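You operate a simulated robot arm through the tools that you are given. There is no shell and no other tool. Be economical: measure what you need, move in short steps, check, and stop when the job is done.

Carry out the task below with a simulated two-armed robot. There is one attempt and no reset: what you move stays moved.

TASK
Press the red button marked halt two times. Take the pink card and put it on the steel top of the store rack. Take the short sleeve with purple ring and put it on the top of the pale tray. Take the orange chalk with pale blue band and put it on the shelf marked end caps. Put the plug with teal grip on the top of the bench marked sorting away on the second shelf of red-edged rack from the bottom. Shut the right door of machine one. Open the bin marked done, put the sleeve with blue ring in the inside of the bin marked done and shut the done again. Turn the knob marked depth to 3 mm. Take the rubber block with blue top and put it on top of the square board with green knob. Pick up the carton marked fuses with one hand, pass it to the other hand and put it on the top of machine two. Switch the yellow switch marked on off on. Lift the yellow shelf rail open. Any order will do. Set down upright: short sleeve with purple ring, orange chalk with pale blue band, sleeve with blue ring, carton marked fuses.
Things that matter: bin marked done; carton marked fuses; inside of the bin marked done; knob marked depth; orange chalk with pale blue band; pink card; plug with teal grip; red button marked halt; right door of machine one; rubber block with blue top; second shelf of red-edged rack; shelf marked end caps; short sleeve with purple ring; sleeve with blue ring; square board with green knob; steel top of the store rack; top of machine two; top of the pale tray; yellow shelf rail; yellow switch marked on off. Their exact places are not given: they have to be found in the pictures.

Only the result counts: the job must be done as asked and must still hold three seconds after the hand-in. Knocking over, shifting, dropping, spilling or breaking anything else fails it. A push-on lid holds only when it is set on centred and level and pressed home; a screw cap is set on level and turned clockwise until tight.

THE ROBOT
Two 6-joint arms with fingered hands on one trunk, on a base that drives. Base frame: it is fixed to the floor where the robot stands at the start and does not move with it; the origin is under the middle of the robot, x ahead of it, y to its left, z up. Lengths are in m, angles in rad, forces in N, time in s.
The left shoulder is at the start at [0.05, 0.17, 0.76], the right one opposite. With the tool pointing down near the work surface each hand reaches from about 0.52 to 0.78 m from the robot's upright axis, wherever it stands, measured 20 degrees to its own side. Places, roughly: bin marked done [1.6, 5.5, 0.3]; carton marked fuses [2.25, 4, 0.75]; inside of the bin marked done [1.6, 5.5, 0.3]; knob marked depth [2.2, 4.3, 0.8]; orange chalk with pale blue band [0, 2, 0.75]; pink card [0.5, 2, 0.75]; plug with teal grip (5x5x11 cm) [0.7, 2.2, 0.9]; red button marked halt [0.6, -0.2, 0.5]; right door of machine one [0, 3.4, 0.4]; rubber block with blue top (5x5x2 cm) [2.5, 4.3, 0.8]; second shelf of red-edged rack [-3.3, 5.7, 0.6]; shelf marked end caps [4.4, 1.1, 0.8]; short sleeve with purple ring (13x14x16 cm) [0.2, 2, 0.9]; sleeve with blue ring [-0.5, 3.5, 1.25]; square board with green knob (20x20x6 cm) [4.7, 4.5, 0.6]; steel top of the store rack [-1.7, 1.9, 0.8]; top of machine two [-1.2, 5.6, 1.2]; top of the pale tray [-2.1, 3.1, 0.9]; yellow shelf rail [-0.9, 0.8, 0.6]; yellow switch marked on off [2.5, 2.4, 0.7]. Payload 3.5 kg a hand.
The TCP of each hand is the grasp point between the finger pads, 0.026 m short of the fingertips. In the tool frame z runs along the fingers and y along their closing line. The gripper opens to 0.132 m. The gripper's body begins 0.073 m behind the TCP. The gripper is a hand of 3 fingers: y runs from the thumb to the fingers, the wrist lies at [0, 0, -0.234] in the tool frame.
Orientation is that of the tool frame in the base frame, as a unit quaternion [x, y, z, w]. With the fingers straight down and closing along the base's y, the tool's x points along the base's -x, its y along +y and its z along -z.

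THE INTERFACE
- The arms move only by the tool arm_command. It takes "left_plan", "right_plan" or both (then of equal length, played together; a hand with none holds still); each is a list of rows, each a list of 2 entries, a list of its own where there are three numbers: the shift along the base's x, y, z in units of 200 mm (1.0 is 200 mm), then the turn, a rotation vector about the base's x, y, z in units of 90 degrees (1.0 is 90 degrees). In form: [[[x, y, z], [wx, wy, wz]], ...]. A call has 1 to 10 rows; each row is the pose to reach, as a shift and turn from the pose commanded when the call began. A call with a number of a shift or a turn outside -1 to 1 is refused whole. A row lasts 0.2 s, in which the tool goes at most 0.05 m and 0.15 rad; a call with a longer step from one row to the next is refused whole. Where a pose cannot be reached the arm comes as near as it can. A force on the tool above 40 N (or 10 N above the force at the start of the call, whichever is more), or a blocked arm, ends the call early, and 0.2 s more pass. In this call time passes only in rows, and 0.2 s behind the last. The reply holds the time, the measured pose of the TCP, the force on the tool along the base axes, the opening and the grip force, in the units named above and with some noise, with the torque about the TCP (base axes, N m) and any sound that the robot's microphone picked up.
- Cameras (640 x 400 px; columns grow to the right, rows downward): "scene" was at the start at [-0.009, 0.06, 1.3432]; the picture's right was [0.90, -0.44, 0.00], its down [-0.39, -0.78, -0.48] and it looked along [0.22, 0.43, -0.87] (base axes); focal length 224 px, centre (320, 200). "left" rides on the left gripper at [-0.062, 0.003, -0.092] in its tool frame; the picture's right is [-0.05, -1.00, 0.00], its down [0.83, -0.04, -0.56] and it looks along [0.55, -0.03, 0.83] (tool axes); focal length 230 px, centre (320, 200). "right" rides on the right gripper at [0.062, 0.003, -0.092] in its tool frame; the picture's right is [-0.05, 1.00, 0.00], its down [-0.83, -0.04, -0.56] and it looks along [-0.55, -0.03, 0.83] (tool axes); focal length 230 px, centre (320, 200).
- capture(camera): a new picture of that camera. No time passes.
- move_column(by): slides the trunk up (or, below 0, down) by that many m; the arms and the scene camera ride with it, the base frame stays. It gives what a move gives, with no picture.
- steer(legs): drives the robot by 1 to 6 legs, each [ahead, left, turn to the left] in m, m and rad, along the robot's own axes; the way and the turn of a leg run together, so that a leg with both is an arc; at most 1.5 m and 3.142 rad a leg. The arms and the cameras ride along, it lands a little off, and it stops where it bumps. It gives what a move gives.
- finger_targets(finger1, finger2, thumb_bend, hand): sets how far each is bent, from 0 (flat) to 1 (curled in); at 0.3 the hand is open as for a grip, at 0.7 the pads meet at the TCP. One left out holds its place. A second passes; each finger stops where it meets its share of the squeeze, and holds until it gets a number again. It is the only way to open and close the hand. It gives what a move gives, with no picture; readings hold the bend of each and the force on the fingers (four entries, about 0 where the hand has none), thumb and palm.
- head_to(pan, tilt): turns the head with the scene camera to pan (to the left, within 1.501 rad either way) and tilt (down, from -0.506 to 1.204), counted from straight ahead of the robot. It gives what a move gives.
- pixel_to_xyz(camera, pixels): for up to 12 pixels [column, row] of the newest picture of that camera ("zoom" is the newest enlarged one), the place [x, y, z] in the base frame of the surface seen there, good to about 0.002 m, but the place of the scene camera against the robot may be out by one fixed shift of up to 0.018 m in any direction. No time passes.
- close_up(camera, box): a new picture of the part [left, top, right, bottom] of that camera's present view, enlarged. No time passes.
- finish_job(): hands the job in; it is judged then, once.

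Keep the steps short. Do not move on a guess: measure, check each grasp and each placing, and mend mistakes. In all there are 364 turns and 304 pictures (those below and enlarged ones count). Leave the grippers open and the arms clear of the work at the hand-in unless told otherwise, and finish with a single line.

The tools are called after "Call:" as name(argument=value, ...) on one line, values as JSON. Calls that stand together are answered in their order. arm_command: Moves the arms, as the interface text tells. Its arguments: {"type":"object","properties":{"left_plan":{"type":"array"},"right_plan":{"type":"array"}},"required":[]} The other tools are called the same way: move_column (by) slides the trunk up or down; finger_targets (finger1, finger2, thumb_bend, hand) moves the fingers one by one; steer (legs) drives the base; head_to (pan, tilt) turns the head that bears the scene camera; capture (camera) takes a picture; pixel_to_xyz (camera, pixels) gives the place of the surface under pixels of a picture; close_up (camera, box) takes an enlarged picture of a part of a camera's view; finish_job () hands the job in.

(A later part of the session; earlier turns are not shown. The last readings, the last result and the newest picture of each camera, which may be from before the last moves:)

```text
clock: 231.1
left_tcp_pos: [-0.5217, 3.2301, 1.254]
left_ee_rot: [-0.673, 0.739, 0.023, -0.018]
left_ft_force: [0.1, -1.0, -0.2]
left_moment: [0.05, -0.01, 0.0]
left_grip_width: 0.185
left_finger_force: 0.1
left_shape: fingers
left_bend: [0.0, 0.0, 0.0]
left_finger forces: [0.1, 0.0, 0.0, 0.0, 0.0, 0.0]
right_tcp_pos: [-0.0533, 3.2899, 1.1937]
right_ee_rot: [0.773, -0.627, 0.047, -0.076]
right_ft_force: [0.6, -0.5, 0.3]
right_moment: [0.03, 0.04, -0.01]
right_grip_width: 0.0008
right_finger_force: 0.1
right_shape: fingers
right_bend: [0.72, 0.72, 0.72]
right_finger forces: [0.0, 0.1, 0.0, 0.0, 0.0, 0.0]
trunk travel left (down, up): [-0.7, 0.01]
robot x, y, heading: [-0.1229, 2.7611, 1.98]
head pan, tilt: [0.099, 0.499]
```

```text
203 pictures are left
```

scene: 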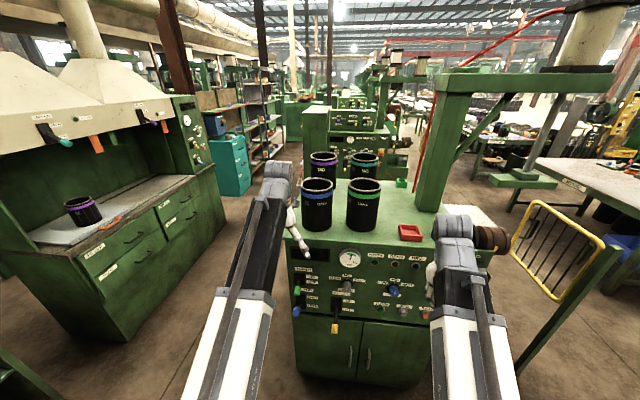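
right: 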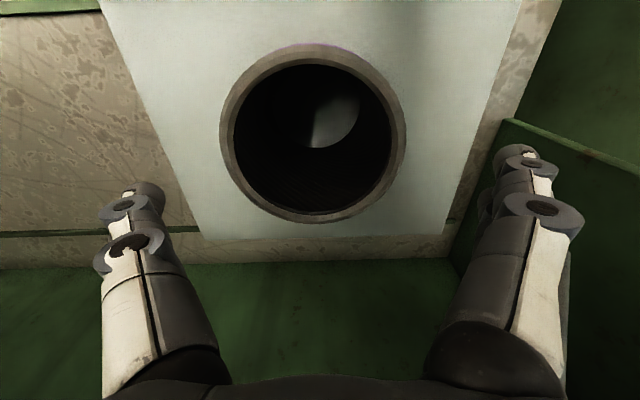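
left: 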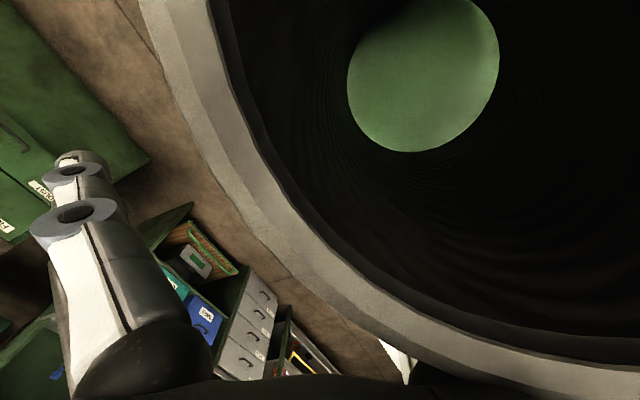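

All sleeves stand. Now I'll turn the left hand to close sideways, then pitch it ~50° forward.

Call:
arm_command(left_plan=[[[0, 0, 0], [0, 0, 0.08]], [[0, 0, 0], [0, 0, 0.16]], [[0, 0, 0], [0, 0, 0.24]], [[0, 0, 0], [0, 0, 0.32]]])

Call:
arm_command(left_plan=[[[0, 0, 0.04], [0.084, 0.036, 0]], [[0, 0, 0.08], [0.168, 0.073, 0]], [[0, 0, 0.12], [0.252, 0.109, 0]], [[0, 0, 0.16], [0.336, 0.146, 0]], [[0, 0, 0.2], [0.42, 0.182, 0]], [[0, 0, 0.25], [0.5, 0.217, 0]]])

Call:
finger_targets(hand="left", finger1=0.15, finger2=0.15, thumb_bend=0.15)

Call:
capture(camera="left")

Call:
capture(camera="scene")

```text
clock: 232.1
left_tcp_pos: [-0.5229, 3.2345, 1.2448]
left_ee_rot: [0.836, -0.548, -0.022, 0.021]
left_ft_force: [-0.5, 0.4, 0.1]
left_moment: [0.02, -0.01, 0.02]
left_grip_width: 0.1851
left_finger_force: 0.1
left_shape: fingers
left_bend: [0.0, 0.0, 0.0]
left_finger forces: [0.0, 0.0, 0.0, 0.0, 0.0, 0.0]
left hand out of reach, approached as far as the arm can: row 2, 3, 4
right_tcp_pos: [-0.0535, 3.2912, 1.1933]
right_ee_rot: [0.774, -0.627, 0.049, -0.076]
right_ft_force: [0.1, -0.8, -0.2]
right_moment: [-0.02, 0.02, 0.0]
right_grip_width: 0.0008
right_finger_force: 0.0
right_shape: fingers
right_bend: [0.72, 0.72, 0.72]
right_finger forces: [0.0, 0.0, 0.0, 0.1, 0.0, 0.1]
trunk travel left (down, up): [-0.7, 0.01]
robot x, y, heading: [-0.1206, 2.7568, 1.979]
head pan, tilt: [0.099, 0.499]
```

```text
clock: 233.5
left_tcp_pos: [-0.5235, 3.2353, 1.2958]
left_ee_rot: [0.765, -0.489, -0.365, -0.208]
left_ft_force: [0.5, 0.8, -0.1]
left_moment: [-0.01, -0.04, 0.02]
left_grip_width: 0.1849
left_finger_force: 0.0
left_shape: fingers
left_bend: [0.0, 0.0, 0.0]
left_finger forces: [0.0, 0.1, 0.1, 0.0, 0.1, 0.0]
right_tcp_pos: [-0.0535, 3.2908, 1.193]
right_ee_rot: [0.773, -0.627, 0.048, -0.077]
right_ft_force: [-0.2, 0.3, -0.3]
right_moment: [0.01, 0.02, 0.01]
right_grip_width: 0.0009
right_finger_force: 0.0
right_shape: fingers
right_bend: [0.72, 0.72, 0.72]
right_finger forces: [0.1, 0.1, 0.1, 0.0, 0.0, 0.0]
trunk travel left (down, up): [-0.7, 0.01]
robot x, y, heading: [-0.127, 2.7607, 1.973]
head pan, tilt: [0.099, 0.499]
```

```text
clock: 234.5
left_tcp_pos: [-0.5241, 3.2356, 1.2947]
left_ee_rot: [0.766, -0.489, -0.363, -0.206]
left_ft_force: [-0.4, -0.5, -0.4]
left_moment: [0.0, 0.04, 0.02]
left_grip_width: 0.1654
left_finger_force: 0.0
left_shape: fingers
left_bend: [0.15, 0.15, 0.15]
left_finger forces: [0.0, 0.0, 0.0, 0.1, 0.0, 0.1]
right_tcp_pos: [-0.0532, 3.2899, 1.1933]
right_ee_rot: [0.774, -0.627, 0.049, -0.077]
right_ft_force: [-0.4, 0.0, 0.5]
right_moment: [-0.02, -0.04, -0.03]
right_grip_width: 0.0007
right_finger_force: 0.0
right_shape: fingers
right_bend: [0.72, 0.72, 0.72]
right_finger forces: [0.0, 0.0, 0.0, 0.0, 0.0, 0.0]
trunk travel left (down, up): [-0.7, 0.01]
robot x, y, heading: [-0.1271, 2.7597, 1.978]
head pan, tilt: [0.099, 0.499]
```

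```text
202 pictures are left
```

left: 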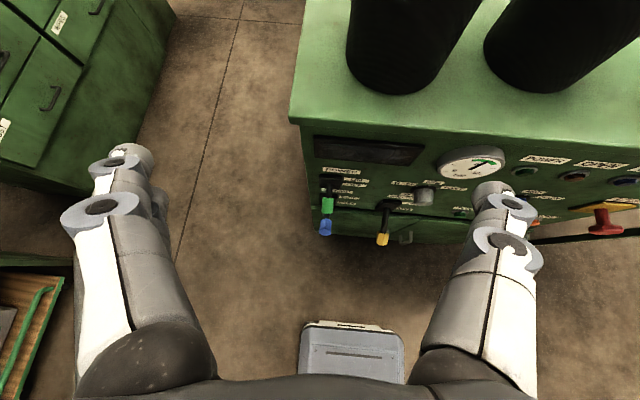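

```text
201 pictures are left
```

scene: 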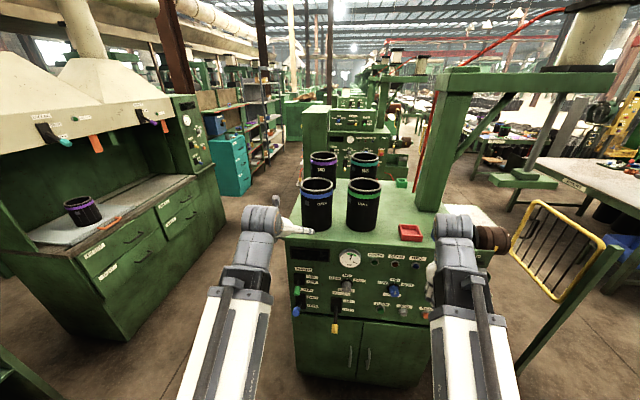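

Call:
pixel_to_xyz(camera="left", pixels=[[388, 91], [360, 60], [430, 60], [395, 40], [520, 90], [540, 40]])

Call:
pixel_to_xyz(camera="scene", pixels=[[302, 185], [332, 184], [317, 179], [317, 189], [317, 197], [349, 186], [379, 186], [363, 181]])

Call:
close_up(camera="scene", box=[230, 140, 410, 280])

```text
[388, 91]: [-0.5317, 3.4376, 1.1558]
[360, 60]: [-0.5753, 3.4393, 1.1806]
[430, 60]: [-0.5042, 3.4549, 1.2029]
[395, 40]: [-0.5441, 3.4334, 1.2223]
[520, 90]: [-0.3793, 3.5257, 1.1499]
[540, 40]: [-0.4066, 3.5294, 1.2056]
```

```text
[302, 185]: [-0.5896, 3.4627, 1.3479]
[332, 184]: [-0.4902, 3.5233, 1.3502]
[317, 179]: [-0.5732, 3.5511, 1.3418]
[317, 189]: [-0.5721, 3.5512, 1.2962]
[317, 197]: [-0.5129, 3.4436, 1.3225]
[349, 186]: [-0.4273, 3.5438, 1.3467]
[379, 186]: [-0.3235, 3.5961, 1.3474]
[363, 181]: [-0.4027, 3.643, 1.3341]
```

```text
2.86 times, centred on (320, 210) of scene
```

zoom: 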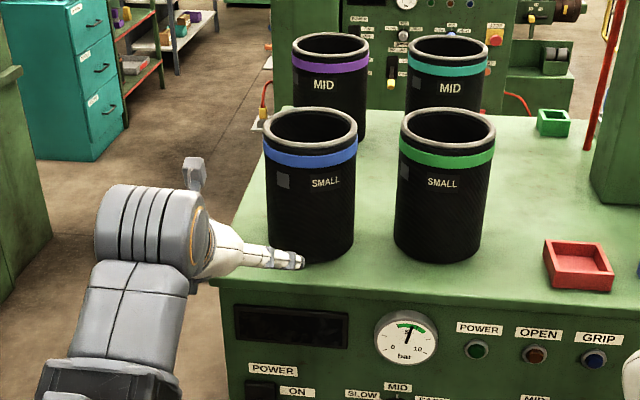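

Sleeve centre is now (-0.541,3.495). I'll align laterally (87 mm right), then drive ahead to straddle it.

Call:
arm_command(left_plan=[[[0.13, 0.057, 0.02], [0, 0, 0]], [[0.26, 0.114, 0.05], [0, 0, 0]], [[0.4, 0.172, 0.05], [0, 0, 0]]])

Call:
capture(camera="left")

```text
clock: 235.3
left_tcp_pos: [-0.4423, 3.2688, 1.3063]
left_ee_rot: [0.766, -0.488, -0.364, -0.207]
left_ft_force: [-0.4, 0.9, 1.0]
left_moment: [0.0, -0.01, -0.01]
left_grip_width: 0.1653
left_finger_force: 0.0
left_shape: fingers
left_bend: [0.15, 0.15, 0.15]
left_finger forces: [0.1, 0.0, 0.0, 0.0, 0.1, 0.1]
right_tcp_pos: [-0.0528, 3.2917, 1.1933]
right_ee_rot: [0.774, -0.627, 0.048, -0.075]
right_ft_force: [-0.1, -0.1, 0.2]
right_moment: [0.02, 0.0, -0.04]
right_grip_width: 0.0007
right_finger_force: 0.1
right_shape: fingers
right_bend: [0.72, 0.72, 0.72]
right_finger forces: [0.1, 0.0, 0.1, 0.0, 0.0, 0.1]
trunk travel left (down, up): [-0.7, 0.01]
robot x, y, heading: [-0.1263, 2.76, 1.971]
head pan, tilt: [0.099, 0.499]
```

```text
199 pictures are left
```

left: 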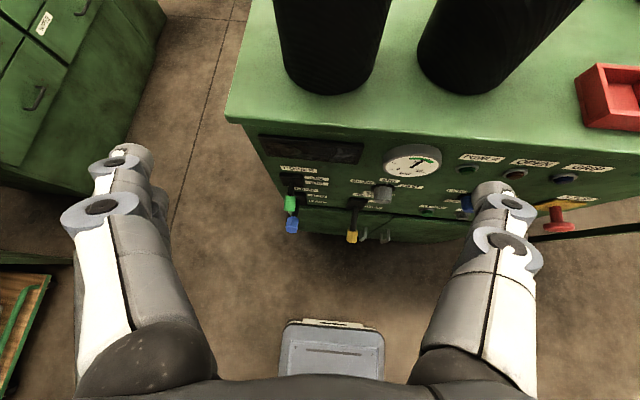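

Call:
steer(legs=[[0.16, 0, 0]])

Call:
capture(camera="left")

Call:
close_up(camera="scene", box=[230, 130, 430, 290])

```text
clock: 236.7
left_tcp_pos: [-0.5067, 3.4198, 1.3032]
left_ee_rot: [0.765, -0.489, -0.364, -0.206]
left_ft_force: [-0.7, 0.5, -0.5]
left_moment: [0.0, 0.02, 0.01]
left_grip_width: 0.1654
left_finger_force: 0.0
left_shape: fingers
left_bend: [0.15, 0.15, 0.15]
left_finger forces: [0.0, 0.0, 0.0, 0.1, 0.0, 0.1]
right_tcp_pos: [-0.1158, 3.4415, 1.1928]
right_ee_rot: [0.774, -0.627, 0.048, -0.076]
right_ft_force: [-0.3, -0.1, -0.1]
right_moment: [-0.02, 0.04, -0.01]
right_grip_width: 0.0007
right_finger_force: 0.0
right_shape: fingers
right_bend: [0.72, 0.72, 0.72]
right_finger forces: [0.0, 0.1, 0.1, 0.0, 0.1, 0.0]
trunk travel left (down, up): [-0.7, 0.01]
robot x, y, heading: [-0.1853, 2.9106, 1.968]
head pan, tilt: [0.099, 0.499]
```

```text
198 pictures are left
```

left: 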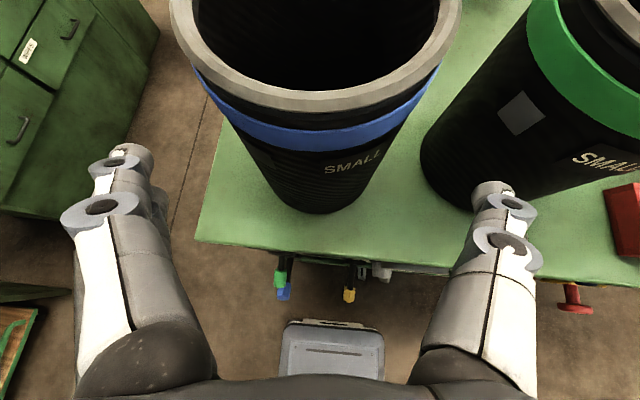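

```text
2.50 times, centred on (330, 210) of scene
```

zoom: 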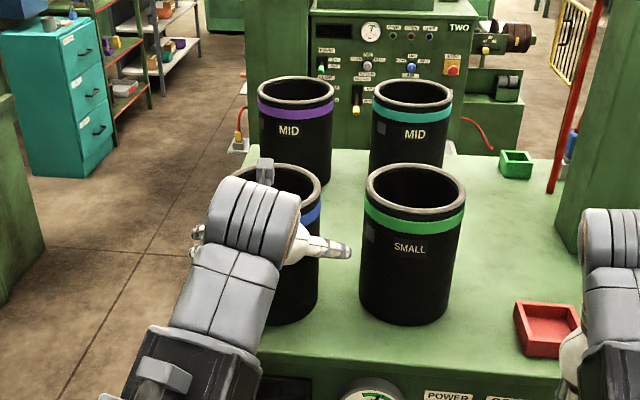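

Great view: the sleeve is between the fingers. I'll measure it with the hand camera.

Call:
pixel_to_xyz(camera="left", pixels=[[315, 103], [200, 70], [440, 60], [177, 20], [457, 20], [315, 140], [310, 200], [490, 190], [440, 160]])

```text
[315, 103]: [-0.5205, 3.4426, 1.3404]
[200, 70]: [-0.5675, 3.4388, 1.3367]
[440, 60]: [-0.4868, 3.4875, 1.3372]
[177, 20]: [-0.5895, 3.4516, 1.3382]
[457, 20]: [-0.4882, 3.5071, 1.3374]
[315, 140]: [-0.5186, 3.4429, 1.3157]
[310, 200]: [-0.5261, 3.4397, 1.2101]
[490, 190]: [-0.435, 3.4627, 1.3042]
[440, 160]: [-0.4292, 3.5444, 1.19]
```

Sleeve centre (-0.5485,3.497), rim z 1.338. I'll raise 9 mm and drive the last 77 mm.

Call:
arm_command(left_plan=[[[0, 0, 0.045], [0, 0, 0]]])

Call:
steer(legs=[[0.074, 0.008, 0]])

Call:
capture(camera="left")

```text
clock: 237.1
left_tcp_pos: [-0.5067, 3.419, 1.3143]
left_ee_rot: [0.765, -0.49, -0.363, -0.207]
left_ft_force: [0.1, 0.6, -0.8]
left_moment: [0.0, 0.0, -0.01]
left_grip_width: 0.1651
left_finger_force: 0.0
left_shape: fingers
left_bend: [0.15, 0.15, 0.15]
left_finger forces: [0.0, 0.0, 0.0, 0.1, 0.0, 0.1]
right_tcp_pos: [-0.1156, 3.4408, 1.1924]
right_ee_rot: [0.773, -0.627, 0.049, -0.076]
right_ft_force: [0.0, -0.1, -0.3]
right_moment: [0.02, 0.0, 0.0]
right_grip_width: 0.0008
right_finger_force: 0.1
right_shape: fingers
right_bend: [0.72, 0.72, 0.72]
right_finger forces: [0.1, 0.1, 0.1, 0.1, 0.1, 0.1]
trunk travel left (down, up): [-0.7, 0.01]
robot x, y, heading: [-0.1887, 2.9052, 1.969]
head pan, tilt: [0.099, 0.499]
```

```text
clock: 238.2
left_tcp_pos: [-0.542, 3.4854, 1.3127]
left_ee_rot: [0.766, -0.489, -0.363, -0.207]
left_ft_force: [-0.4, -0.8, 0.1]
left_moment: [-0.03, -0.02, -0.06]
left_grip_width: 0.1651
left_finger_force: 0.3
left_shape: fingers
left_bend: [0.15, 0.15, 0.15]
left_finger forces: [0.0, 0.0, 0.1, 0.0, 0.1, 0.0]
right_tcp_pos: [-0.152, 3.5056, 1.1921]
right_ee_rot: [0.773, -0.628, 0.048, -0.077]
right_ft_force: [-0.2, -0.1, 0.3]
right_moment: [-0.02, -0.03, 0.03]
right_grip_width: 0.0008
right_finger_force: 0.0
right_shape: fingers
right_bend: [0.72, 0.72, 0.72]
right_finger forces: [0.0, 0.0, 0.0, 0.1, 0.0, 0.1]
trunk travel left (down, up): [-0.7, 0.01]
robot x, y, heading: [-0.2242, 2.9716, 1.968]
head pan, tilt: [0.099, 0.499]
```

```text
196 pictures are left
```

left: 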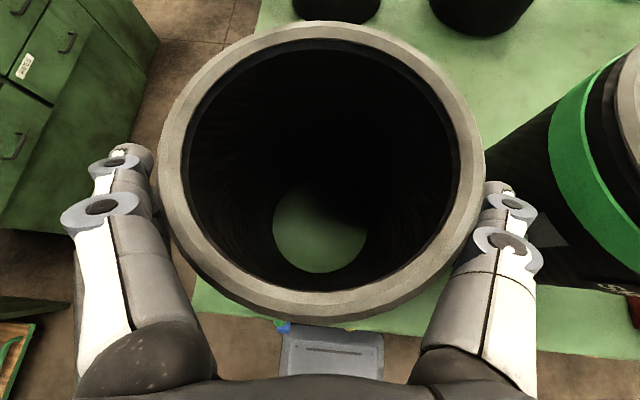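

Well straddled. I'll close the left hand.

Call:
finger_targets(hand="left", finger1=0.55, finger2=0.55, thumb_bend=0.55)

Call:
capture(camera="left")

```text
clock: 239.2
left_tcp_pos: [-0.5416, 3.4831, 1.3147]
left_ee_rot: [0.765, -0.489, -0.364, -0.207]
left_ft_force: [3.2, 0.1, 0.2]
left_moment: [-0.01, -0.27, -0.13]
left_grip_width: 0.1302
left_finger_force: 27.6
left_shape: fingers
left_bend: [0.41, 0.32, 0.46]
left_finger forces: [16.3, 9.5, 0.0, 0.2, 29.7, 0.0]
right_tcp_pos: [-0.1514, 3.5043, 1.1927]
right_ee_rot: [0.774, -0.626, 0.048, -0.075]
right_ft_force: [0.0, 0.2, -0.5]
right_moment: [-0.02, -0.02, -0.02]
right_grip_width: 0.0008
right_finger_force: 0.1
right_shape: fingers
right_bend: [0.72, 0.72, 0.72]
right_finger forces: [0.0, 0.0, 0.1, 0.0, 0.0, 0.1]
trunk travel left (down, up): [-0.7, 0.01]
robot x, y, heading: [-0.2245, 2.9706, 1.97]
head pan, tilt: [0.099, 0.499]
```

```text
195 pictures are left
```

left: 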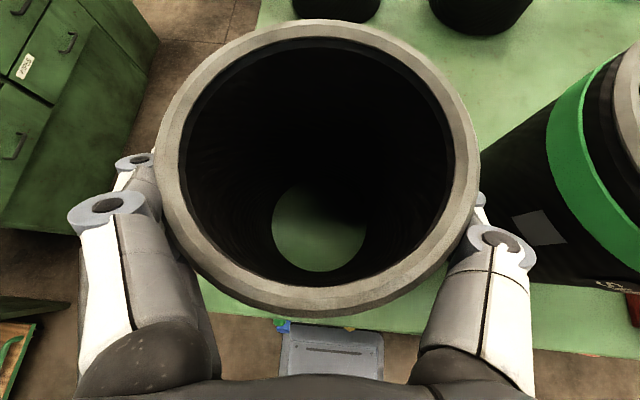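

Grip 28 N. I'll lift gently by 30 mm.

Call:
arm_command(left_plan=[[[0, 0, 0.05], [0, 0, 0]], [[0, 0, 0.1], [0, 0, 0]], [[0, 0, 0.15], [0, 0, 0]]])

Call:
capture(camera="left")

```text
clock: 240.0
left_tcp_pos: [-0.5418, 3.4845, 1.3442]
left_ee_rot: [0.766, -0.489, -0.363, -0.206]
left_ft_force: [0.4, 0.2, -5.7]
left_moment: [-0.09, -0.09, -0.01]
left_grip_width: 0.1302
left_finger_force: 27.1
left_shape: fingers
left_bend: [0.41, 0.32, 0.47]
left_finger forces: [16.4, 10.2, 0.1, 0.0, 27.7, 0.1]
right_tcp_pos: [-0.1527, 3.506, 1.1931]
right_ee_rot: [0.773, -0.628, 0.048, -0.076]
right_ft_force: [0.1, -0.7, -0.2]
right_moment: [0.02, 0.02, 0.0]
right_grip_width: 0.0008
right_finger_force: 0.0
right_shape: fingers
right_bend: [0.72, 0.72, 0.72]
right_finger forces: [0.0, 0.1, 0.0, 0.0, 0.0, 0.0]
trunk travel left (down, up): [-0.7, 0.01]
robot x, y, heading: [-0.2189, 2.9675, 1.969]
head pan, tilt: [0.099, 0.499]
```

```text
194 pictures are left
```

left: 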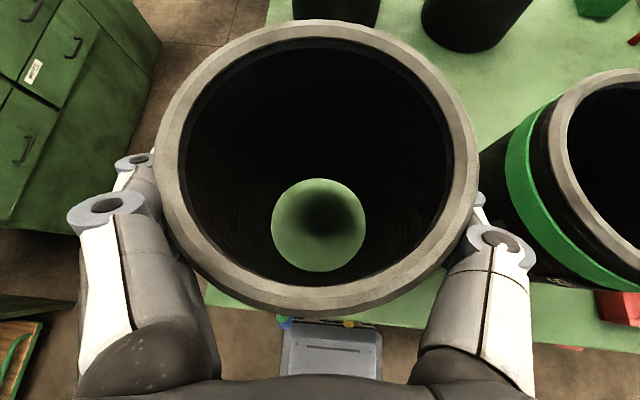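

The sleeve is held rigidly. I'll back off 0.42 m and turn around left to face the sorting bench for the chalk.

Call:
steer(legs=[[-0.42, 0, 0], [0, 0, 3.13]])

Call:
head_to(pan=-0.15, tilt=0.9)

Call:
capture(camera="scene")

```text
clock: 249.9
left_tcp_pos: [0.2638, 2.0795, 1.3438]
left_ee_rot: [0.486, 0.767, -0.205, 0.365]
left_ft_force: [-1.1, -0.2, -7.4]
left_moment: [0.09, 0.06, 0.01]
left_grip_width: 0.1298
left_finger_force: 22.8
left_shape: fingers
left_bend: [0.41, 0.32, 0.47]
left_finger forces: [14.1, 8.6, 0.1, 0.0, 23.4, 0.0]
right_tcp_pos: [-0.1251, 2.0552, 1.193]
right_ee_rot: [0.624, 0.776, -0.077, -0.048]
right_ft_force: [0.0, -0.1, -0.6]
right_moment: [-0.02, -0.02, -0.04]
right_grip_width: 0.0007
right_finger_force: 0.0
right_shape: fingers
right_bend: [0.72, 0.72, 0.72]
right_finger forces: [0.0, 0.1, 0.0, 0.1, 0.0, 0.0]
trunk travel left (down, up): [-0.7, 0.01]
robot x, y, heading: [-0.0554, 2.5851, -1.162]
head pan, tilt: [0.099, 0.499]
```

```text
clock: 250.8
left_tcp_pos: [0.265, 2.0797, 1.3437]
left_ee_rot: [0.486, 0.768, -0.204, 0.364]
left_ft_force: [0.2, -0.2, -6.6]
left_moment: [0.13, 0.1, 0.0]
left_grip_width: 0.1298
left_finger_force: 23.1
left_shape: fingers
left_bend: [0.41, 0.32, 0.47]
left_finger forces: [14.0, 8.6, 0.1, 0.0, 23.4, 0.0]
right_tcp_pos: [-0.1255, 2.0554, 1.1929]
right_ee_rot: [0.624, 0.776, -0.076, -0.049]
right_ft_force: [0.1, -0.4, 0.2]
right_moment: [0.02, 0.0, 0.04]
right_grip_width: 0.001
right_finger_force: 0.1
right_shape: fingers
right_bend: [0.72, 0.72, 0.72]
right_finger forces: [0.0, 0.1, 0.0, 0.0, 0.0, 0.1]
trunk travel left (down, up): [-0.7, 0.01]
robot x, y, heading: [-0.0553, 2.5875, -1.165]
head pan, tilt: [-0.15, 0.901]
```

```text
193 pictures are left
```

scene: 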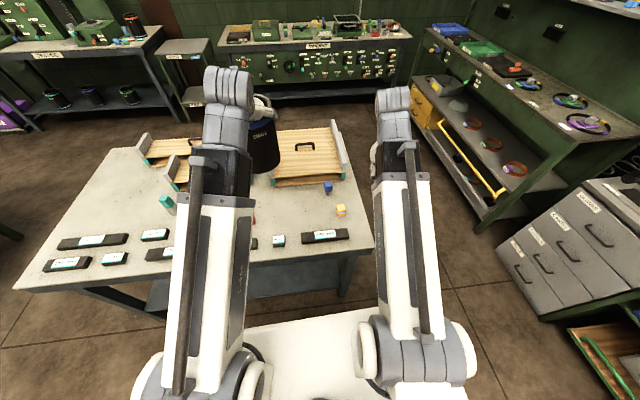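

The chalk is at (341,211). I'll straighten the right tool, open it, and bring it over the chalk.

Call:
finger_targets(hand="right", finger1=0.35, finger2=0.35, thumb_bend=0.35)

Call:
arm_command(right_plan=[[[0.12, -0.06, -0.1], [0.018, -0.055, 0.03]], [[0.24, -0.12, -0.2], [0.036, -0.109, 0.06]], [[0.36, -0.18, -0.35], [0.036, -0.109, 0.09]], [[0.48, -0.24, -0.5], [0.036, -0.109, 0.12]], [[0.6, -0.3, -0.65], [0.036, -0.109, 0.12]], [[0.65, -0.2, -0.8], [0.036, -0.109, 0.12]]])

Call:
capture(camera="right")

```text
clock: 251.8
left_tcp_pos: [0.2644, 2.0797, 1.3437]
left_ee_rot: [0.486, 0.768, -0.205, 0.364]
left_ft_force: [0.1, 0.5, -6.1]
left_moment: [0.1, 0.06, 0.01]
left_grip_width: 0.1296
left_finger_force: 23.1
left_shape: fingers
left_bend: [0.41, 0.32, 0.47]
left_finger forces: [14.1, 8.7, 0.1, 0.0, 23.1, 0.0]
right_tcp_pos: [-0.1259, 2.0532, 1.1935]
right_ee_rot: [0.624, 0.776, -0.076, -0.047]
right_ft_force: [0.6, -0.3, 0.7]
right_moment: [0.02, -0.02, -0.01]
right_grip_width: 0.1176
right_finger_force: 0.0
right_shape: fingers
right_bend: [0.35, 0.35, 0.35]
right_finger forces: [0.0, 0.0, 0.0, 0.1, 0.1, 0.0]
trunk travel left (down, up): [-0.7, 0.01]
robot x, y, heading: [-0.0566, 2.5887, -1.161]
head pan, tilt: [-0.15, 0.901]
```

```text
clock: 253.2
left_tcp_pos: [0.2633, 2.0794, 1.3435]
left_ee_rot: [0.486, 0.768, -0.204, 0.364]
left_ft_force: [0.1, 0.5, -6.5]
left_moment: [0.12, 0.08, 0.0]
left_grip_width: 0.1302
left_finger_force: 23.0
left_shape: fingers
left_bend: [0.41, 0.32, 0.47]
left_finger forces: [13.8, 8.7, 0.1, 0.0, 23.2, 0.1]
right_tcp_pos: [0.0063, 2.0141, 1.0337]
right_ee_rot: [0.551, 0.834, -0.006, 0.01]
right_ft_force: [0.6, 0.3, 0.9]
right_moment: [-0.01, -0.01, -0.04]
right_grip_width: 0.1177
right_finger_force: 0.1
right_shape: fingers
right_bend: [0.35, 0.35, 0.35]
right_finger forces: [0.0, 0.1, 0.0, 0.1, 0.0, 0.0]
trunk travel left (down, up): [-0.7, 0.01]
robot x, y, heading: [-0.0579, 2.5841, -1.162]
head pan, tilt: [-0.15, 0.901]
```

```text
192 pictures are left
```

right: 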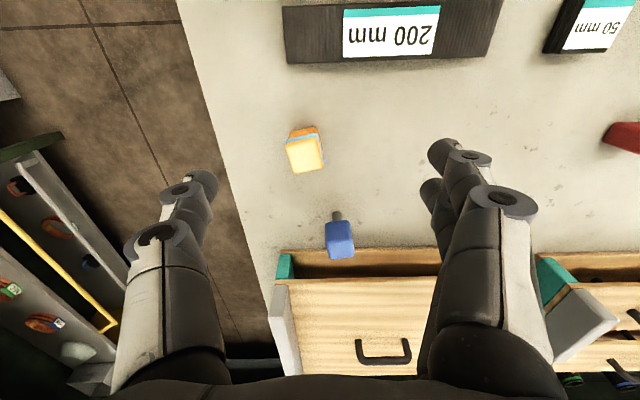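

Call:
close_up(camera="right", box=[240, 90, 400, 270])

Call:
pixel_to_xyz(camera="right", pixels=[[305, 155], [288, 148], [322, 142], [325, 165], [296, 172], [300, 131], [260, 160], [340, 240], [335, 215], [345, 180]])

```text
2.22 times, centred on (320, 180) of right
```

zoom: 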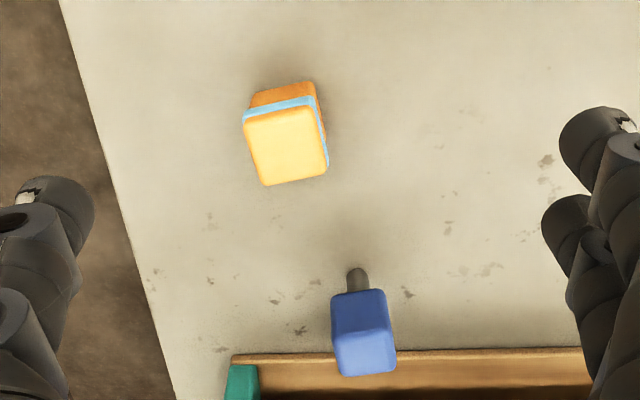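

```text
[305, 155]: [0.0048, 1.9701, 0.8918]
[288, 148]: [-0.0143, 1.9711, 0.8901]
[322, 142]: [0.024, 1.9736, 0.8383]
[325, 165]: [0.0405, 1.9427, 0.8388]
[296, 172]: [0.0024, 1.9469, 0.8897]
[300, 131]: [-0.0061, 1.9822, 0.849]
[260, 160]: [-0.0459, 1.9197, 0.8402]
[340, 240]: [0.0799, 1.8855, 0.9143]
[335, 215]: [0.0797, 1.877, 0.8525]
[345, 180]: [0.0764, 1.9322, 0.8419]
```

The chalk stands 52 mm tall at (0.005,1.969), turned ~14° from my hand. I'll align and descend to TCP z 0.874.

Call:
arm_command(right_plan=[[[-0.0075, -0.225, -0.05], [0, 0, 0.08]], [[-0.0075, -0.225, -0.25], [0, 0, 0.155]], [[-0.0075, -0.225, -0.48], [0, 0, 0.155]], [[-0.0075, -0.225, -0.68], [0, 0, 0.155]], [[-0.0075, -0.225, -0.8], [0, 0, 0.155]]])

Call:
capture(camera="right")

```text
clock: 254.4
left_tcp_pos: [0.2633, 2.0797, 1.3433]
left_ee_rot: [0.486, 0.768, -0.204, 0.364]
left_ft_force: [-0.6, -0.5, -6.9]
left_moment: [0.09, 0.05, 0.01]
left_grip_width: 0.13
left_finger_force: 23.1
left_shape: fingers
left_bend: [0.41, 0.32, 0.47]
left_finger forces: [13.9, 8.7, 0.0, 0.0, 23.2, 0.0]
right_tcp_pos: [0.0032, 1.9696, 0.874]
right_ee_rot: [0.446, 0.895, -0.003, 0.009]
right_ft_force: [0.0, 0.0, -0.9]
right_moment: [0.0, -0.03, 0.05]
right_grip_width: 0.1179
right_finger_force: 0.0
right_shape: fingers
right_bend: [0.35, 0.35, 0.35]
right_finger forces: [0.0, 0.1, 0.0, 0.0, 0.1, 0.0]
trunk travel left (down, up): [-0.7, 0.01]
robot x, y, heading: [-0.062, 2.5813, -1.158]
head pan, tilt: [-0.15, 0.901]
```

```text
190 pictures are left
```

right: 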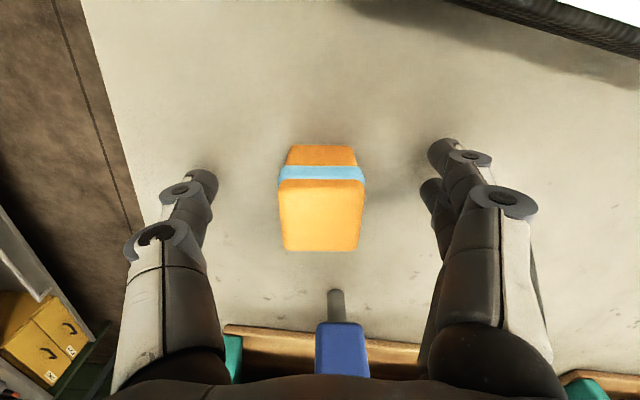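

Aligned. I'll close on the chalk and lift a little.

Call:
finger_targets(hand="right", finger1=0.68, finger2=0.68, thumb_bend=0.68)

Call:
arm_command(right_plan=[[[0, 0, 0.05], [0, 0, 0]], [[0, 0, 0.15], [0, 0, 0]], [[0, 0, 0.3], [0, 0, 0]]])

Call:
capture(camera="right")

```text
clock: 255.4
left_tcp_pos: [0.2637, 2.079, 1.3421]
left_ee_rot: [0.486, 0.768, -0.204, 0.364]
left_ft_force: [0.0, -0.1, -6.5]
left_moment: [0.08, 0.06, -0.02]
left_grip_width: 0.1297
left_finger_force: 22.5
left_shape: fingers
left_bend: [0.41, 0.32, 0.47]
left_finger forces: [14.0, 8.7, 0.1, 0.0, 23.1, 0.1]
right_tcp_pos: [0.0037, 1.9694, 0.8746]
right_ee_rot: [0.446, 0.895, -0.004, 0.009]
right_ft_force: [-0.1, 0.0, -0.7]
right_moment: [-0.02, -0.02, 0.01]
right_grip_width: 0.0351
right_finger_force: 10.7
right_shape: fingers
right_bend: [0.61, 0.61, 0.63]
right_finger forces: [5.6, 5.1, 0.0, 0.0, 10.8, 0.0]
trunk travel left (down, up): [-0.7, 0.01]
robot x, y, heading: [-0.0606, 2.5857, -1.163]
head pan, tilt: [-0.15, 0.901]
```

```text
clock: 256.2
left_tcp_pos: [0.2644, 2.0806, 1.3434]
left_ee_rot: [0.486, 0.768, -0.204, 0.364]
left_ft_force: [0.1, 0.0, -6.5]
left_moment: [0.09, 0.1, -0.02]
left_grip_width: 0.1298
left_finger_force: 22.6
left_shape: fingers
left_bend: [0.41, 0.32, 0.47]
left_finger forces: [13.9, 8.5, 0.0, 0.0, 23.1, 0.0]
right_tcp_pos: [0.0019, 1.9673, 0.9361]
right_ee_rot: [0.446, 0.895, -0.004, 0.009]
right_ft_force: [0.8, -0.2, -1.3]
right_moment: [0.01, 0.01, 0.03]
right_grip_width: 0.035
right_finger_force: 10.8
right_shape: fingers
right_bend: [0.61, 0.61, 0.63]
right_finger forces: [5.7, 5.1, 0.1, 0.0, 10.8, 0.0]
trunk travel left (down, up): [-0.7, 0.01]
robot x, y, heading: [-0.0628, 2.5877, -1.161]
head pan, tilt: [-0.15, 0.901]
```

```text
189 pictures are left
```

right: 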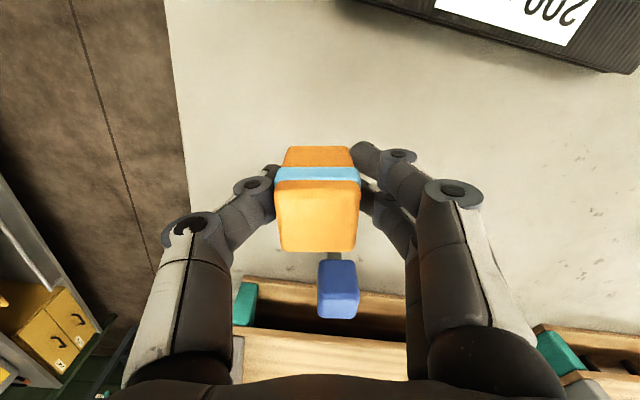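

Chalk held. I'll raise it and look to the left (east) to plan the route to the end-caps shelf near (4.4,1.1).

Call:
arm_command(right_plan=[[[0, 0.05, 0.2], [0, 0, 0]], [[0, 0.1, 0.4], [0, 0, 0]], [[0, 0.2, 0.6], [0, 0, 0]]])

Call:
head_to(pan=1.45, tilt=0.35)

Call:
capture(camera="scene")

Call:
head_to(pan=0.7, tilt=0.35)

Call:
capture(camera="scene")

```text
clock: 257.0
left_tcp_pos: [0.263, 2.08, 1.3433]
left_ee_rot: [0.486, 0.767, -0.205, 0.364]
left_ft_force: [0.3, -0.2, -6.2]
left_moment: [0.09, 0.06, -0.01]
left_grip_width: 0.1299
left_finger_force: 23.0
left_shape: fingers
left_bend: [0.41, 0.32, 0.47]
left_finger forces: [13.8, 8.6, 0.0, 0.0, 23.0, 0.0]
right_tcp_pos: [0.0024, 2.009, 1.0544]
right_ee_rot: [0.446, 0.895, -0.003, 0.009]
right_ft_force: [1.1, -0.3, -1.6]
right_moment: [0.01, 0.0, -0.03]
right_grip_width: 0.0352
right_finger_force: 11.2
right_shape: fingers
right_bend: [0.61, 0.61, 0.63]
right_finger forces: [5.6, 5.2, 0.1, 0.1, 10.8, 0.0]
trunk travel left (down, up): [-0.7, 0.01]
robot x, y, heading: [-0.0586, 2.5883, -1.157]
head pan, tilt: [-0.15, 0.901]
```

```text
clock: 258.6
left_tcp_pos: [0.263, 2.0796, 1.3431]
left_ee_rot: [0.487, 0.767, -0.206, 0.364]
left_ft_force: [-0.2, -0.3, -6.6]
left_moment: [0.09, 0.06, -0.01]
left_grip_width: 0.1297
left_finger_force: 23.5
left_shape: fingers
left_bend: [0.41, 0.32, 0.47]
left_finger forces: [13.8, 8.7, 0.0, 0.0, 23.0, 0.1]
right_tcp_pos: [0.0029, 2.008, 1.0535]
right_ee_rot: [0.445, 0.895, -0.004, 0.009]
right_ft_force: [0.0, -0.3, -1.4]
right_moment: [0.01, 0.02, -0.03]
right_grip_width: 0.0349
right_finger_force: 11.3
right_shape: fingers
right_bend: [0.61, 0.61, 0.63]
right_finger forces: [5.5, 5.3, 0.1, 0.0, 10.8, 0.0]
trunk travel left (down, up): [-0.7, 0.01]
robot x, y, heading: [-0.0592, 2.5875, -1.161]
head pan, tilt: [1.45, 0.351]
```

```text
188 pictures are left
```

scene: 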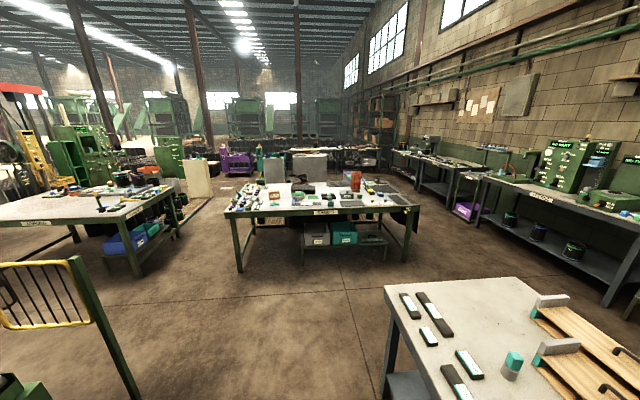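

```text
clock: 259.7
left_tcp_pos: [0.2641, 2.0798, 1.3437]
left_ee_rot: [0.486, 0.767, -0.205, 0.365]
left_ft_force: [-0.3, -0.3, -6.5]
left_moment: [0.1, 0.04, 0.0]
left_grip_width: 0.1299
left_finger_force: 23.0
left_shape: fingers
left_bend: [0.41, 0.32, 0.47]
left_finger forces: [13.8, 8.7, 0.0, 0.0, 22.9, 0.0]
right_tcp_pos: [0.002, 2.0083, 1.0536]
right_ee_rot: [0.446, 0.895, -0.003, 0.009]
right_ft_force: [-0.1, 0.2, -0.9]
right_moment: [0.02, -0.02, 0.0]
right_grip_width: 0.0349
right_finger_force: 10.8
right_shape: fingers
right_bend: [0.61, 0.61, 0.63]
right_finger forces: [5.6, 5.1, 0.1, 0.0, 10.7, 0.0]
trunk travel left (down, up): [-0.7, 0.01]
robot x, y, heading: [-0.0602, 2.5881, -1.163]
head pan, tilt: [0.7, 0.351]
```

```text
187 pictures are left
```

scene: 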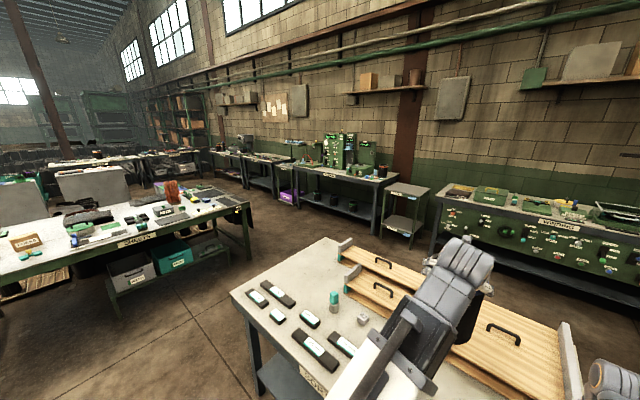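

Call:
pixel_to_xyz(camera="scene", pixels=[[108, 318], [250, 262], [128, 245], [25, 243], [172, 195], [400, 245], [385, 230], [310, 205], [246, 200], [200, 165], [155, 175], [225, 155]])

Call:
close_up(camera="scene", box=[130, 90, 410, 240])

```text
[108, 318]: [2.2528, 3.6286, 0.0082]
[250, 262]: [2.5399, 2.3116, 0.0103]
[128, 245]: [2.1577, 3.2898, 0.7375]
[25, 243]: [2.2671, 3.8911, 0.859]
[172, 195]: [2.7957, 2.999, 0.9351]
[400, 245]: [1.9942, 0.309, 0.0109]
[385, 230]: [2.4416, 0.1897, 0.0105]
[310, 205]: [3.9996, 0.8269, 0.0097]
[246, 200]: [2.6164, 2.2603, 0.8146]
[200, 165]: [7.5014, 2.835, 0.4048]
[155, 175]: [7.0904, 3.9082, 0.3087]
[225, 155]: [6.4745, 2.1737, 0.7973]
```

```text
2.29 times, centred on (270, 165) of scene
```

zoom: 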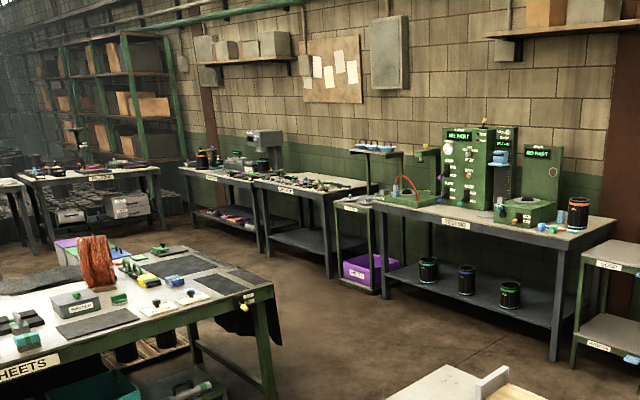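

Call:
close_up(camera="scene", box=[260, 140, 350, 220])

Call:
pixel_to_xyz(camera="scene", pixels=[[304, 184], [310, 180], [318, 182], [300, 160], [307, 210], [340, 190], [375, 185], [270, 177], [290, 180]])

```text
5.00 times, centred on (305, 180) of scene
```

zoom: 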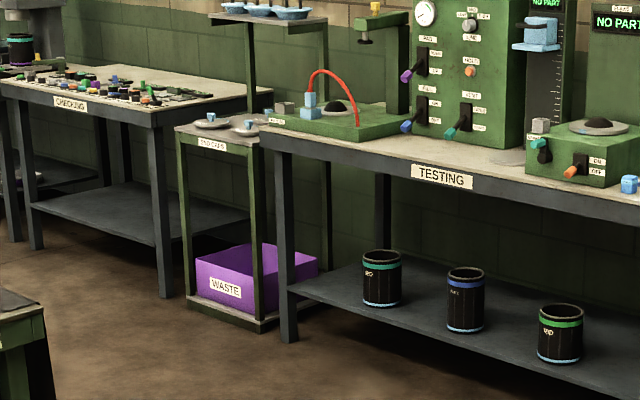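

```text
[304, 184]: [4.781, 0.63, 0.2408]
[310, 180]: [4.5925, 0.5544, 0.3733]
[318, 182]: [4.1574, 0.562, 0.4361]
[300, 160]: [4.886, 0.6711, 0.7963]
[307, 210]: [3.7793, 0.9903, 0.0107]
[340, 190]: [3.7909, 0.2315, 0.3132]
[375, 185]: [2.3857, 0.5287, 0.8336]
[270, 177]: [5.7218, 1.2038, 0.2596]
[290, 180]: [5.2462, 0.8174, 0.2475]
```

The END CAPS shelf is the small stand left of the TESTING bench. I'll drive: along the bench to the left, down past its end, then along the wall benches.

Call:
steer(legs=[[0, 0, -0.026], [0, 1.47, 0], [1.0, 0, 0], [0.95, 0, 0]])

Call:
head_to(pan=0.8, tilt=0.45)

Call:
capture(camera="scene")

```text
clock: 276.8
left_tcp_pos: [2.3996, 0.8572, 1.3432]
left_ee_rot: [0.492, 0.764, -0.207, 0.363]
left_ft_force: [0.0, 0.2, -7.4]
left_moment: [0.11, 0.1, -0.02]
left_grip_width: 0.1298
left_finger_force: 22.7
left_shape: fingers
left_bend: [0.41, 0.32, 0.47]
left_finger forces: [13.8, 8.7, 0.0, 0.0, 22.9, 0.0]
right_tcp_pos: [2.1389, 0.7895, 1.0537]
right_ee_rot: [0.451, 0.892, -0.004, 0.009]
right_ft_force: [0.7, -0.8, -1.5]
right_moment: [0.02, -0.01, -0.06]
right_grip_width: 0.0351
right_finger_force: 11.0
right_shape: fingers
right_bend: [0.61, 0.61, 0.63]
right_finger forces: [5.6, 5.2, 0.1, 0.0, 10.8, 0.0]
trunk travel left (down, up): [-0.7, 0.01]
robot x, y, heading: [2.0849, 1.3714, -1.171]
head pan, tilt: [0.7, 0.351]
```

```text
clock: 277.5
left_tcp_pos: [2.4008, 0.8587, 1.3425]
left_ee_rot: [0.491, 0.764, -0.207, 0.363]
left_ft_force: [0.7, -1.3, -6.5]
left_moment: [0.09, 0.06, -0.01]
left_grip_width: 0.1299
left_finger_force: 22.8
left_shape: fingers
left_bend: [0.41, 0.32, 0.47]
left_finger forces: [13.6, 8.8, 0.0, 0.0, 22.9, 0.0]
right_tcp_pos: [2.138, 0.7899, 1.0537]
right_ee_rot: [0.451, 0.892, -0.003, 0.009]
right_ft_force: [0.5, -0.3, -0.9]
right_moment: [-0.01, -0.02, 0.01]
right_grip_width: 0.0348
right_finger_force: 10.3
right_shape: fingers
right_bend: [0.61, 0.61, 0.63]
right_finger forces: [5.6, 5.2, 0.1, 0.1, 10.8, 0.1]
trunk travel left (down, up): [-0.7, 0.01]
robot x, y, heading: [2.0794, 1.3687, -1.173]
head pan, tilt: [0.799, 0.45]
```

```text
184 pictures are left
```

scene: 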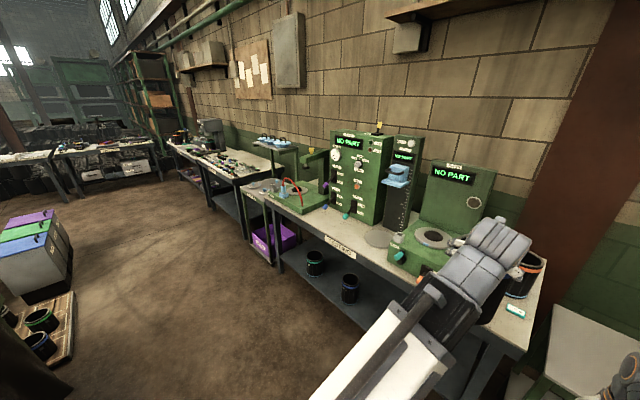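

Call:
pixel_to_xyz(camera="scene", pixels=[[262, 187], [258, 196], [275, 145], [62, 345], [75, 300], [70, 235], [280, 215], [530, 345], [300, 235], [270, 265], [210, 205]])

Call:
close_up(camera="scene", box=[230, 120, 330, 280])

```text
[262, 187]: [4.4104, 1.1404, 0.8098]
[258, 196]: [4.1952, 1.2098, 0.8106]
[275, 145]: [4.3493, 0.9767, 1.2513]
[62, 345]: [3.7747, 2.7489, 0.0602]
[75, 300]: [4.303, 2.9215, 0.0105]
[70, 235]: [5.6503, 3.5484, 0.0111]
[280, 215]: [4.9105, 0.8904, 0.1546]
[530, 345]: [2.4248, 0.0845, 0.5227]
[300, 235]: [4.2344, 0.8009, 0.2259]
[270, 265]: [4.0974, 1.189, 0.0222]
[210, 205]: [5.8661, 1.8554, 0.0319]
```

```text
2.50 times, centred on (280, 200) of scene
```

zoom: 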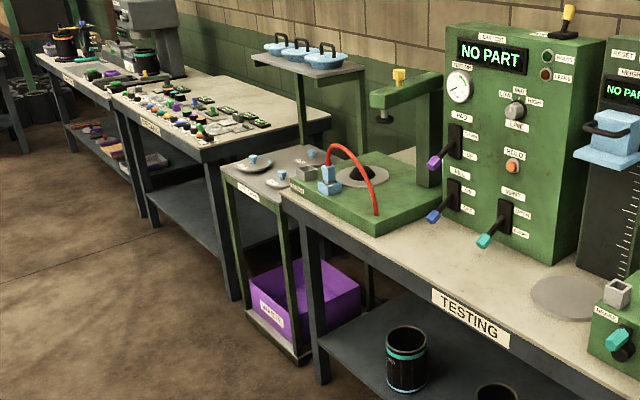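

Call:
steer(legs=[[0, 0, -0.015], [0, 1.1, 0], [0, 1.03, 0]])

Call:
head_to(pan=-0.1, tilt=0.85)

Call:
capture(camera="scene")

```text
clock: 288.4
left_tcp_pos: [4.3685, 1.6606, 1.3428]
left_ee_rot: [0.491, 0.765, -0.207, 0.363]
left_ft_force: [-0.7, -0.6, -6.5]
left_moment: [0.11, 0.06, 0.01]
left_grip_width: 0.1298
left_finger_force: 22.9
left_shape: fingers
left_bend: [0.41, 0.32, 0.47]
left_finger forces: [13.6, 8.8, 0.1, 0.0, 22.8, 0.0]
right_tcp_pos: [4.1057, 1.5931, 1.0525]
right_ee_rot: [0.452, 0.892, -0.003, 0.008]
right_ft_force: [0.1, -0.4, -0.1]
right_moment: [-0.01, 0.0, 0.01]
right_grip_width: 0.0351
right_finger_force: 10.7
right_shape: fingers
right_bend: [0.61, 0.61, 0.63]
right_finger forces: [5.5, 5.3, 0.1, 0.1, 10.9, 0.0]
trunk travel left (down, up): [-0.7, 0.01]
robot x, y, heading: [4.0512, 2.1738, -1.179]
head pan, tilt: [0.799, 0.45]
```

```text
clock: 289.6
left_tcp_pos: [4.3684, 1.6609, 1.3429]
left_ee_rot: [0.492, 0.764, -0.207, 0.363]
left_ft_force: [-0.5, 0.3, -6.9]
left_moment: [0.12, 0.09, -0.05]
left_grip_width: 0.1298
left_finger_force: 22.5
left_shape: fingers
left_bend: [0.41, 0.32, 0.47]
left_finger forces: [13.5, 8.7, 0.0, 0.0, 22.7, 0.1]
right_tcp_pos: [4.1054, 1.5934, 1.0526]
right_ee_rot: [0.453, 0.891, -0.004, 0.009]
right_ft_force: [-0.1, -0.3, -1.5]
right_moment: [-0.01, -0.02, -0.02]
right_grip_width: 0.0348
right_finger_force: 11.4
right_shape: fingers
right_bend: [0.61, 0.61, 0.63]
right_finger forces: [5.6, 5.1, 0.1, 0.0, 10.8, 0.1]
trunk travel left (down, up): [-0.7, 0.01]
robot x, y, heading: [4.0532, 2.1707, -1.176]
head pan, tilt: [-0.099, 0.85]
```

```text
182 pictures are left
```

scene: 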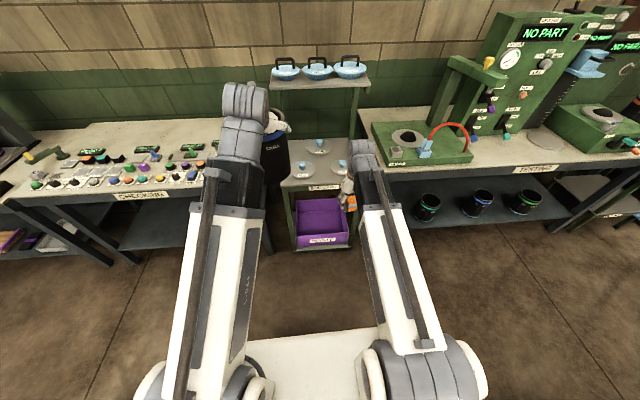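

Call:
close_up(camera="scene", box=[250, 110, 390, 250])

Call:
pixel_to_xyz(camera="scene", pixels=[[318, 185], [295, 180], [320, 170], [340, 183], [300, 160], [318, 150], [305, 172], [345, 155], [285, 183], [350, 183], [318, 178], [320, 80]])

```text
2.86 times, centred on (320, 180) of scene
```

zoom: 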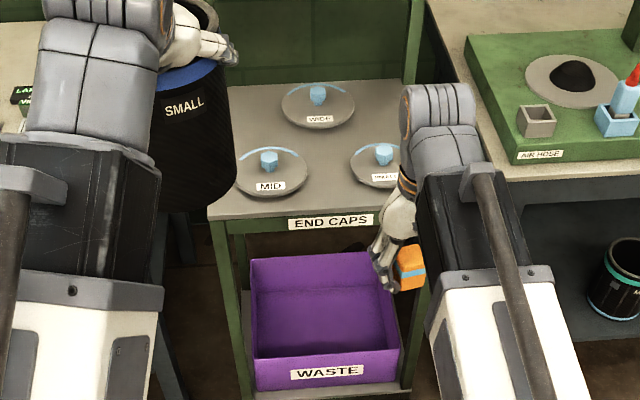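

```text
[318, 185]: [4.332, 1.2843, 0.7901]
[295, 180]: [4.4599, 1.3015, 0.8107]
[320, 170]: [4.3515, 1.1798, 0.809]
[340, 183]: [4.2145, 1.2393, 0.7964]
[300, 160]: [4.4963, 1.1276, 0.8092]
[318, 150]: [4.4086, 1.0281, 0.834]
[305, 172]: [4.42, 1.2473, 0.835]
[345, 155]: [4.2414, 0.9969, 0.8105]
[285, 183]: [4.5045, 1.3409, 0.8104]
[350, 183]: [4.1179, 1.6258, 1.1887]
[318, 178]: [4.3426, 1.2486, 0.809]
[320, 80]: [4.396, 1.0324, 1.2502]
```

Call:
pixel_to_xyz(camera="scene", pixels=[[323, 163], [323, 166], [314, 163], [333, 165], [341, 170], [320, 159], [309, 165]])

```text
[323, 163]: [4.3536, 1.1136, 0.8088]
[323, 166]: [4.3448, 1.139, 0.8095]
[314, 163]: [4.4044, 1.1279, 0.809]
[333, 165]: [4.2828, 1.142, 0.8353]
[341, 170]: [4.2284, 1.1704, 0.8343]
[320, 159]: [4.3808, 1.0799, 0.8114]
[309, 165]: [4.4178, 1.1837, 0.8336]
```

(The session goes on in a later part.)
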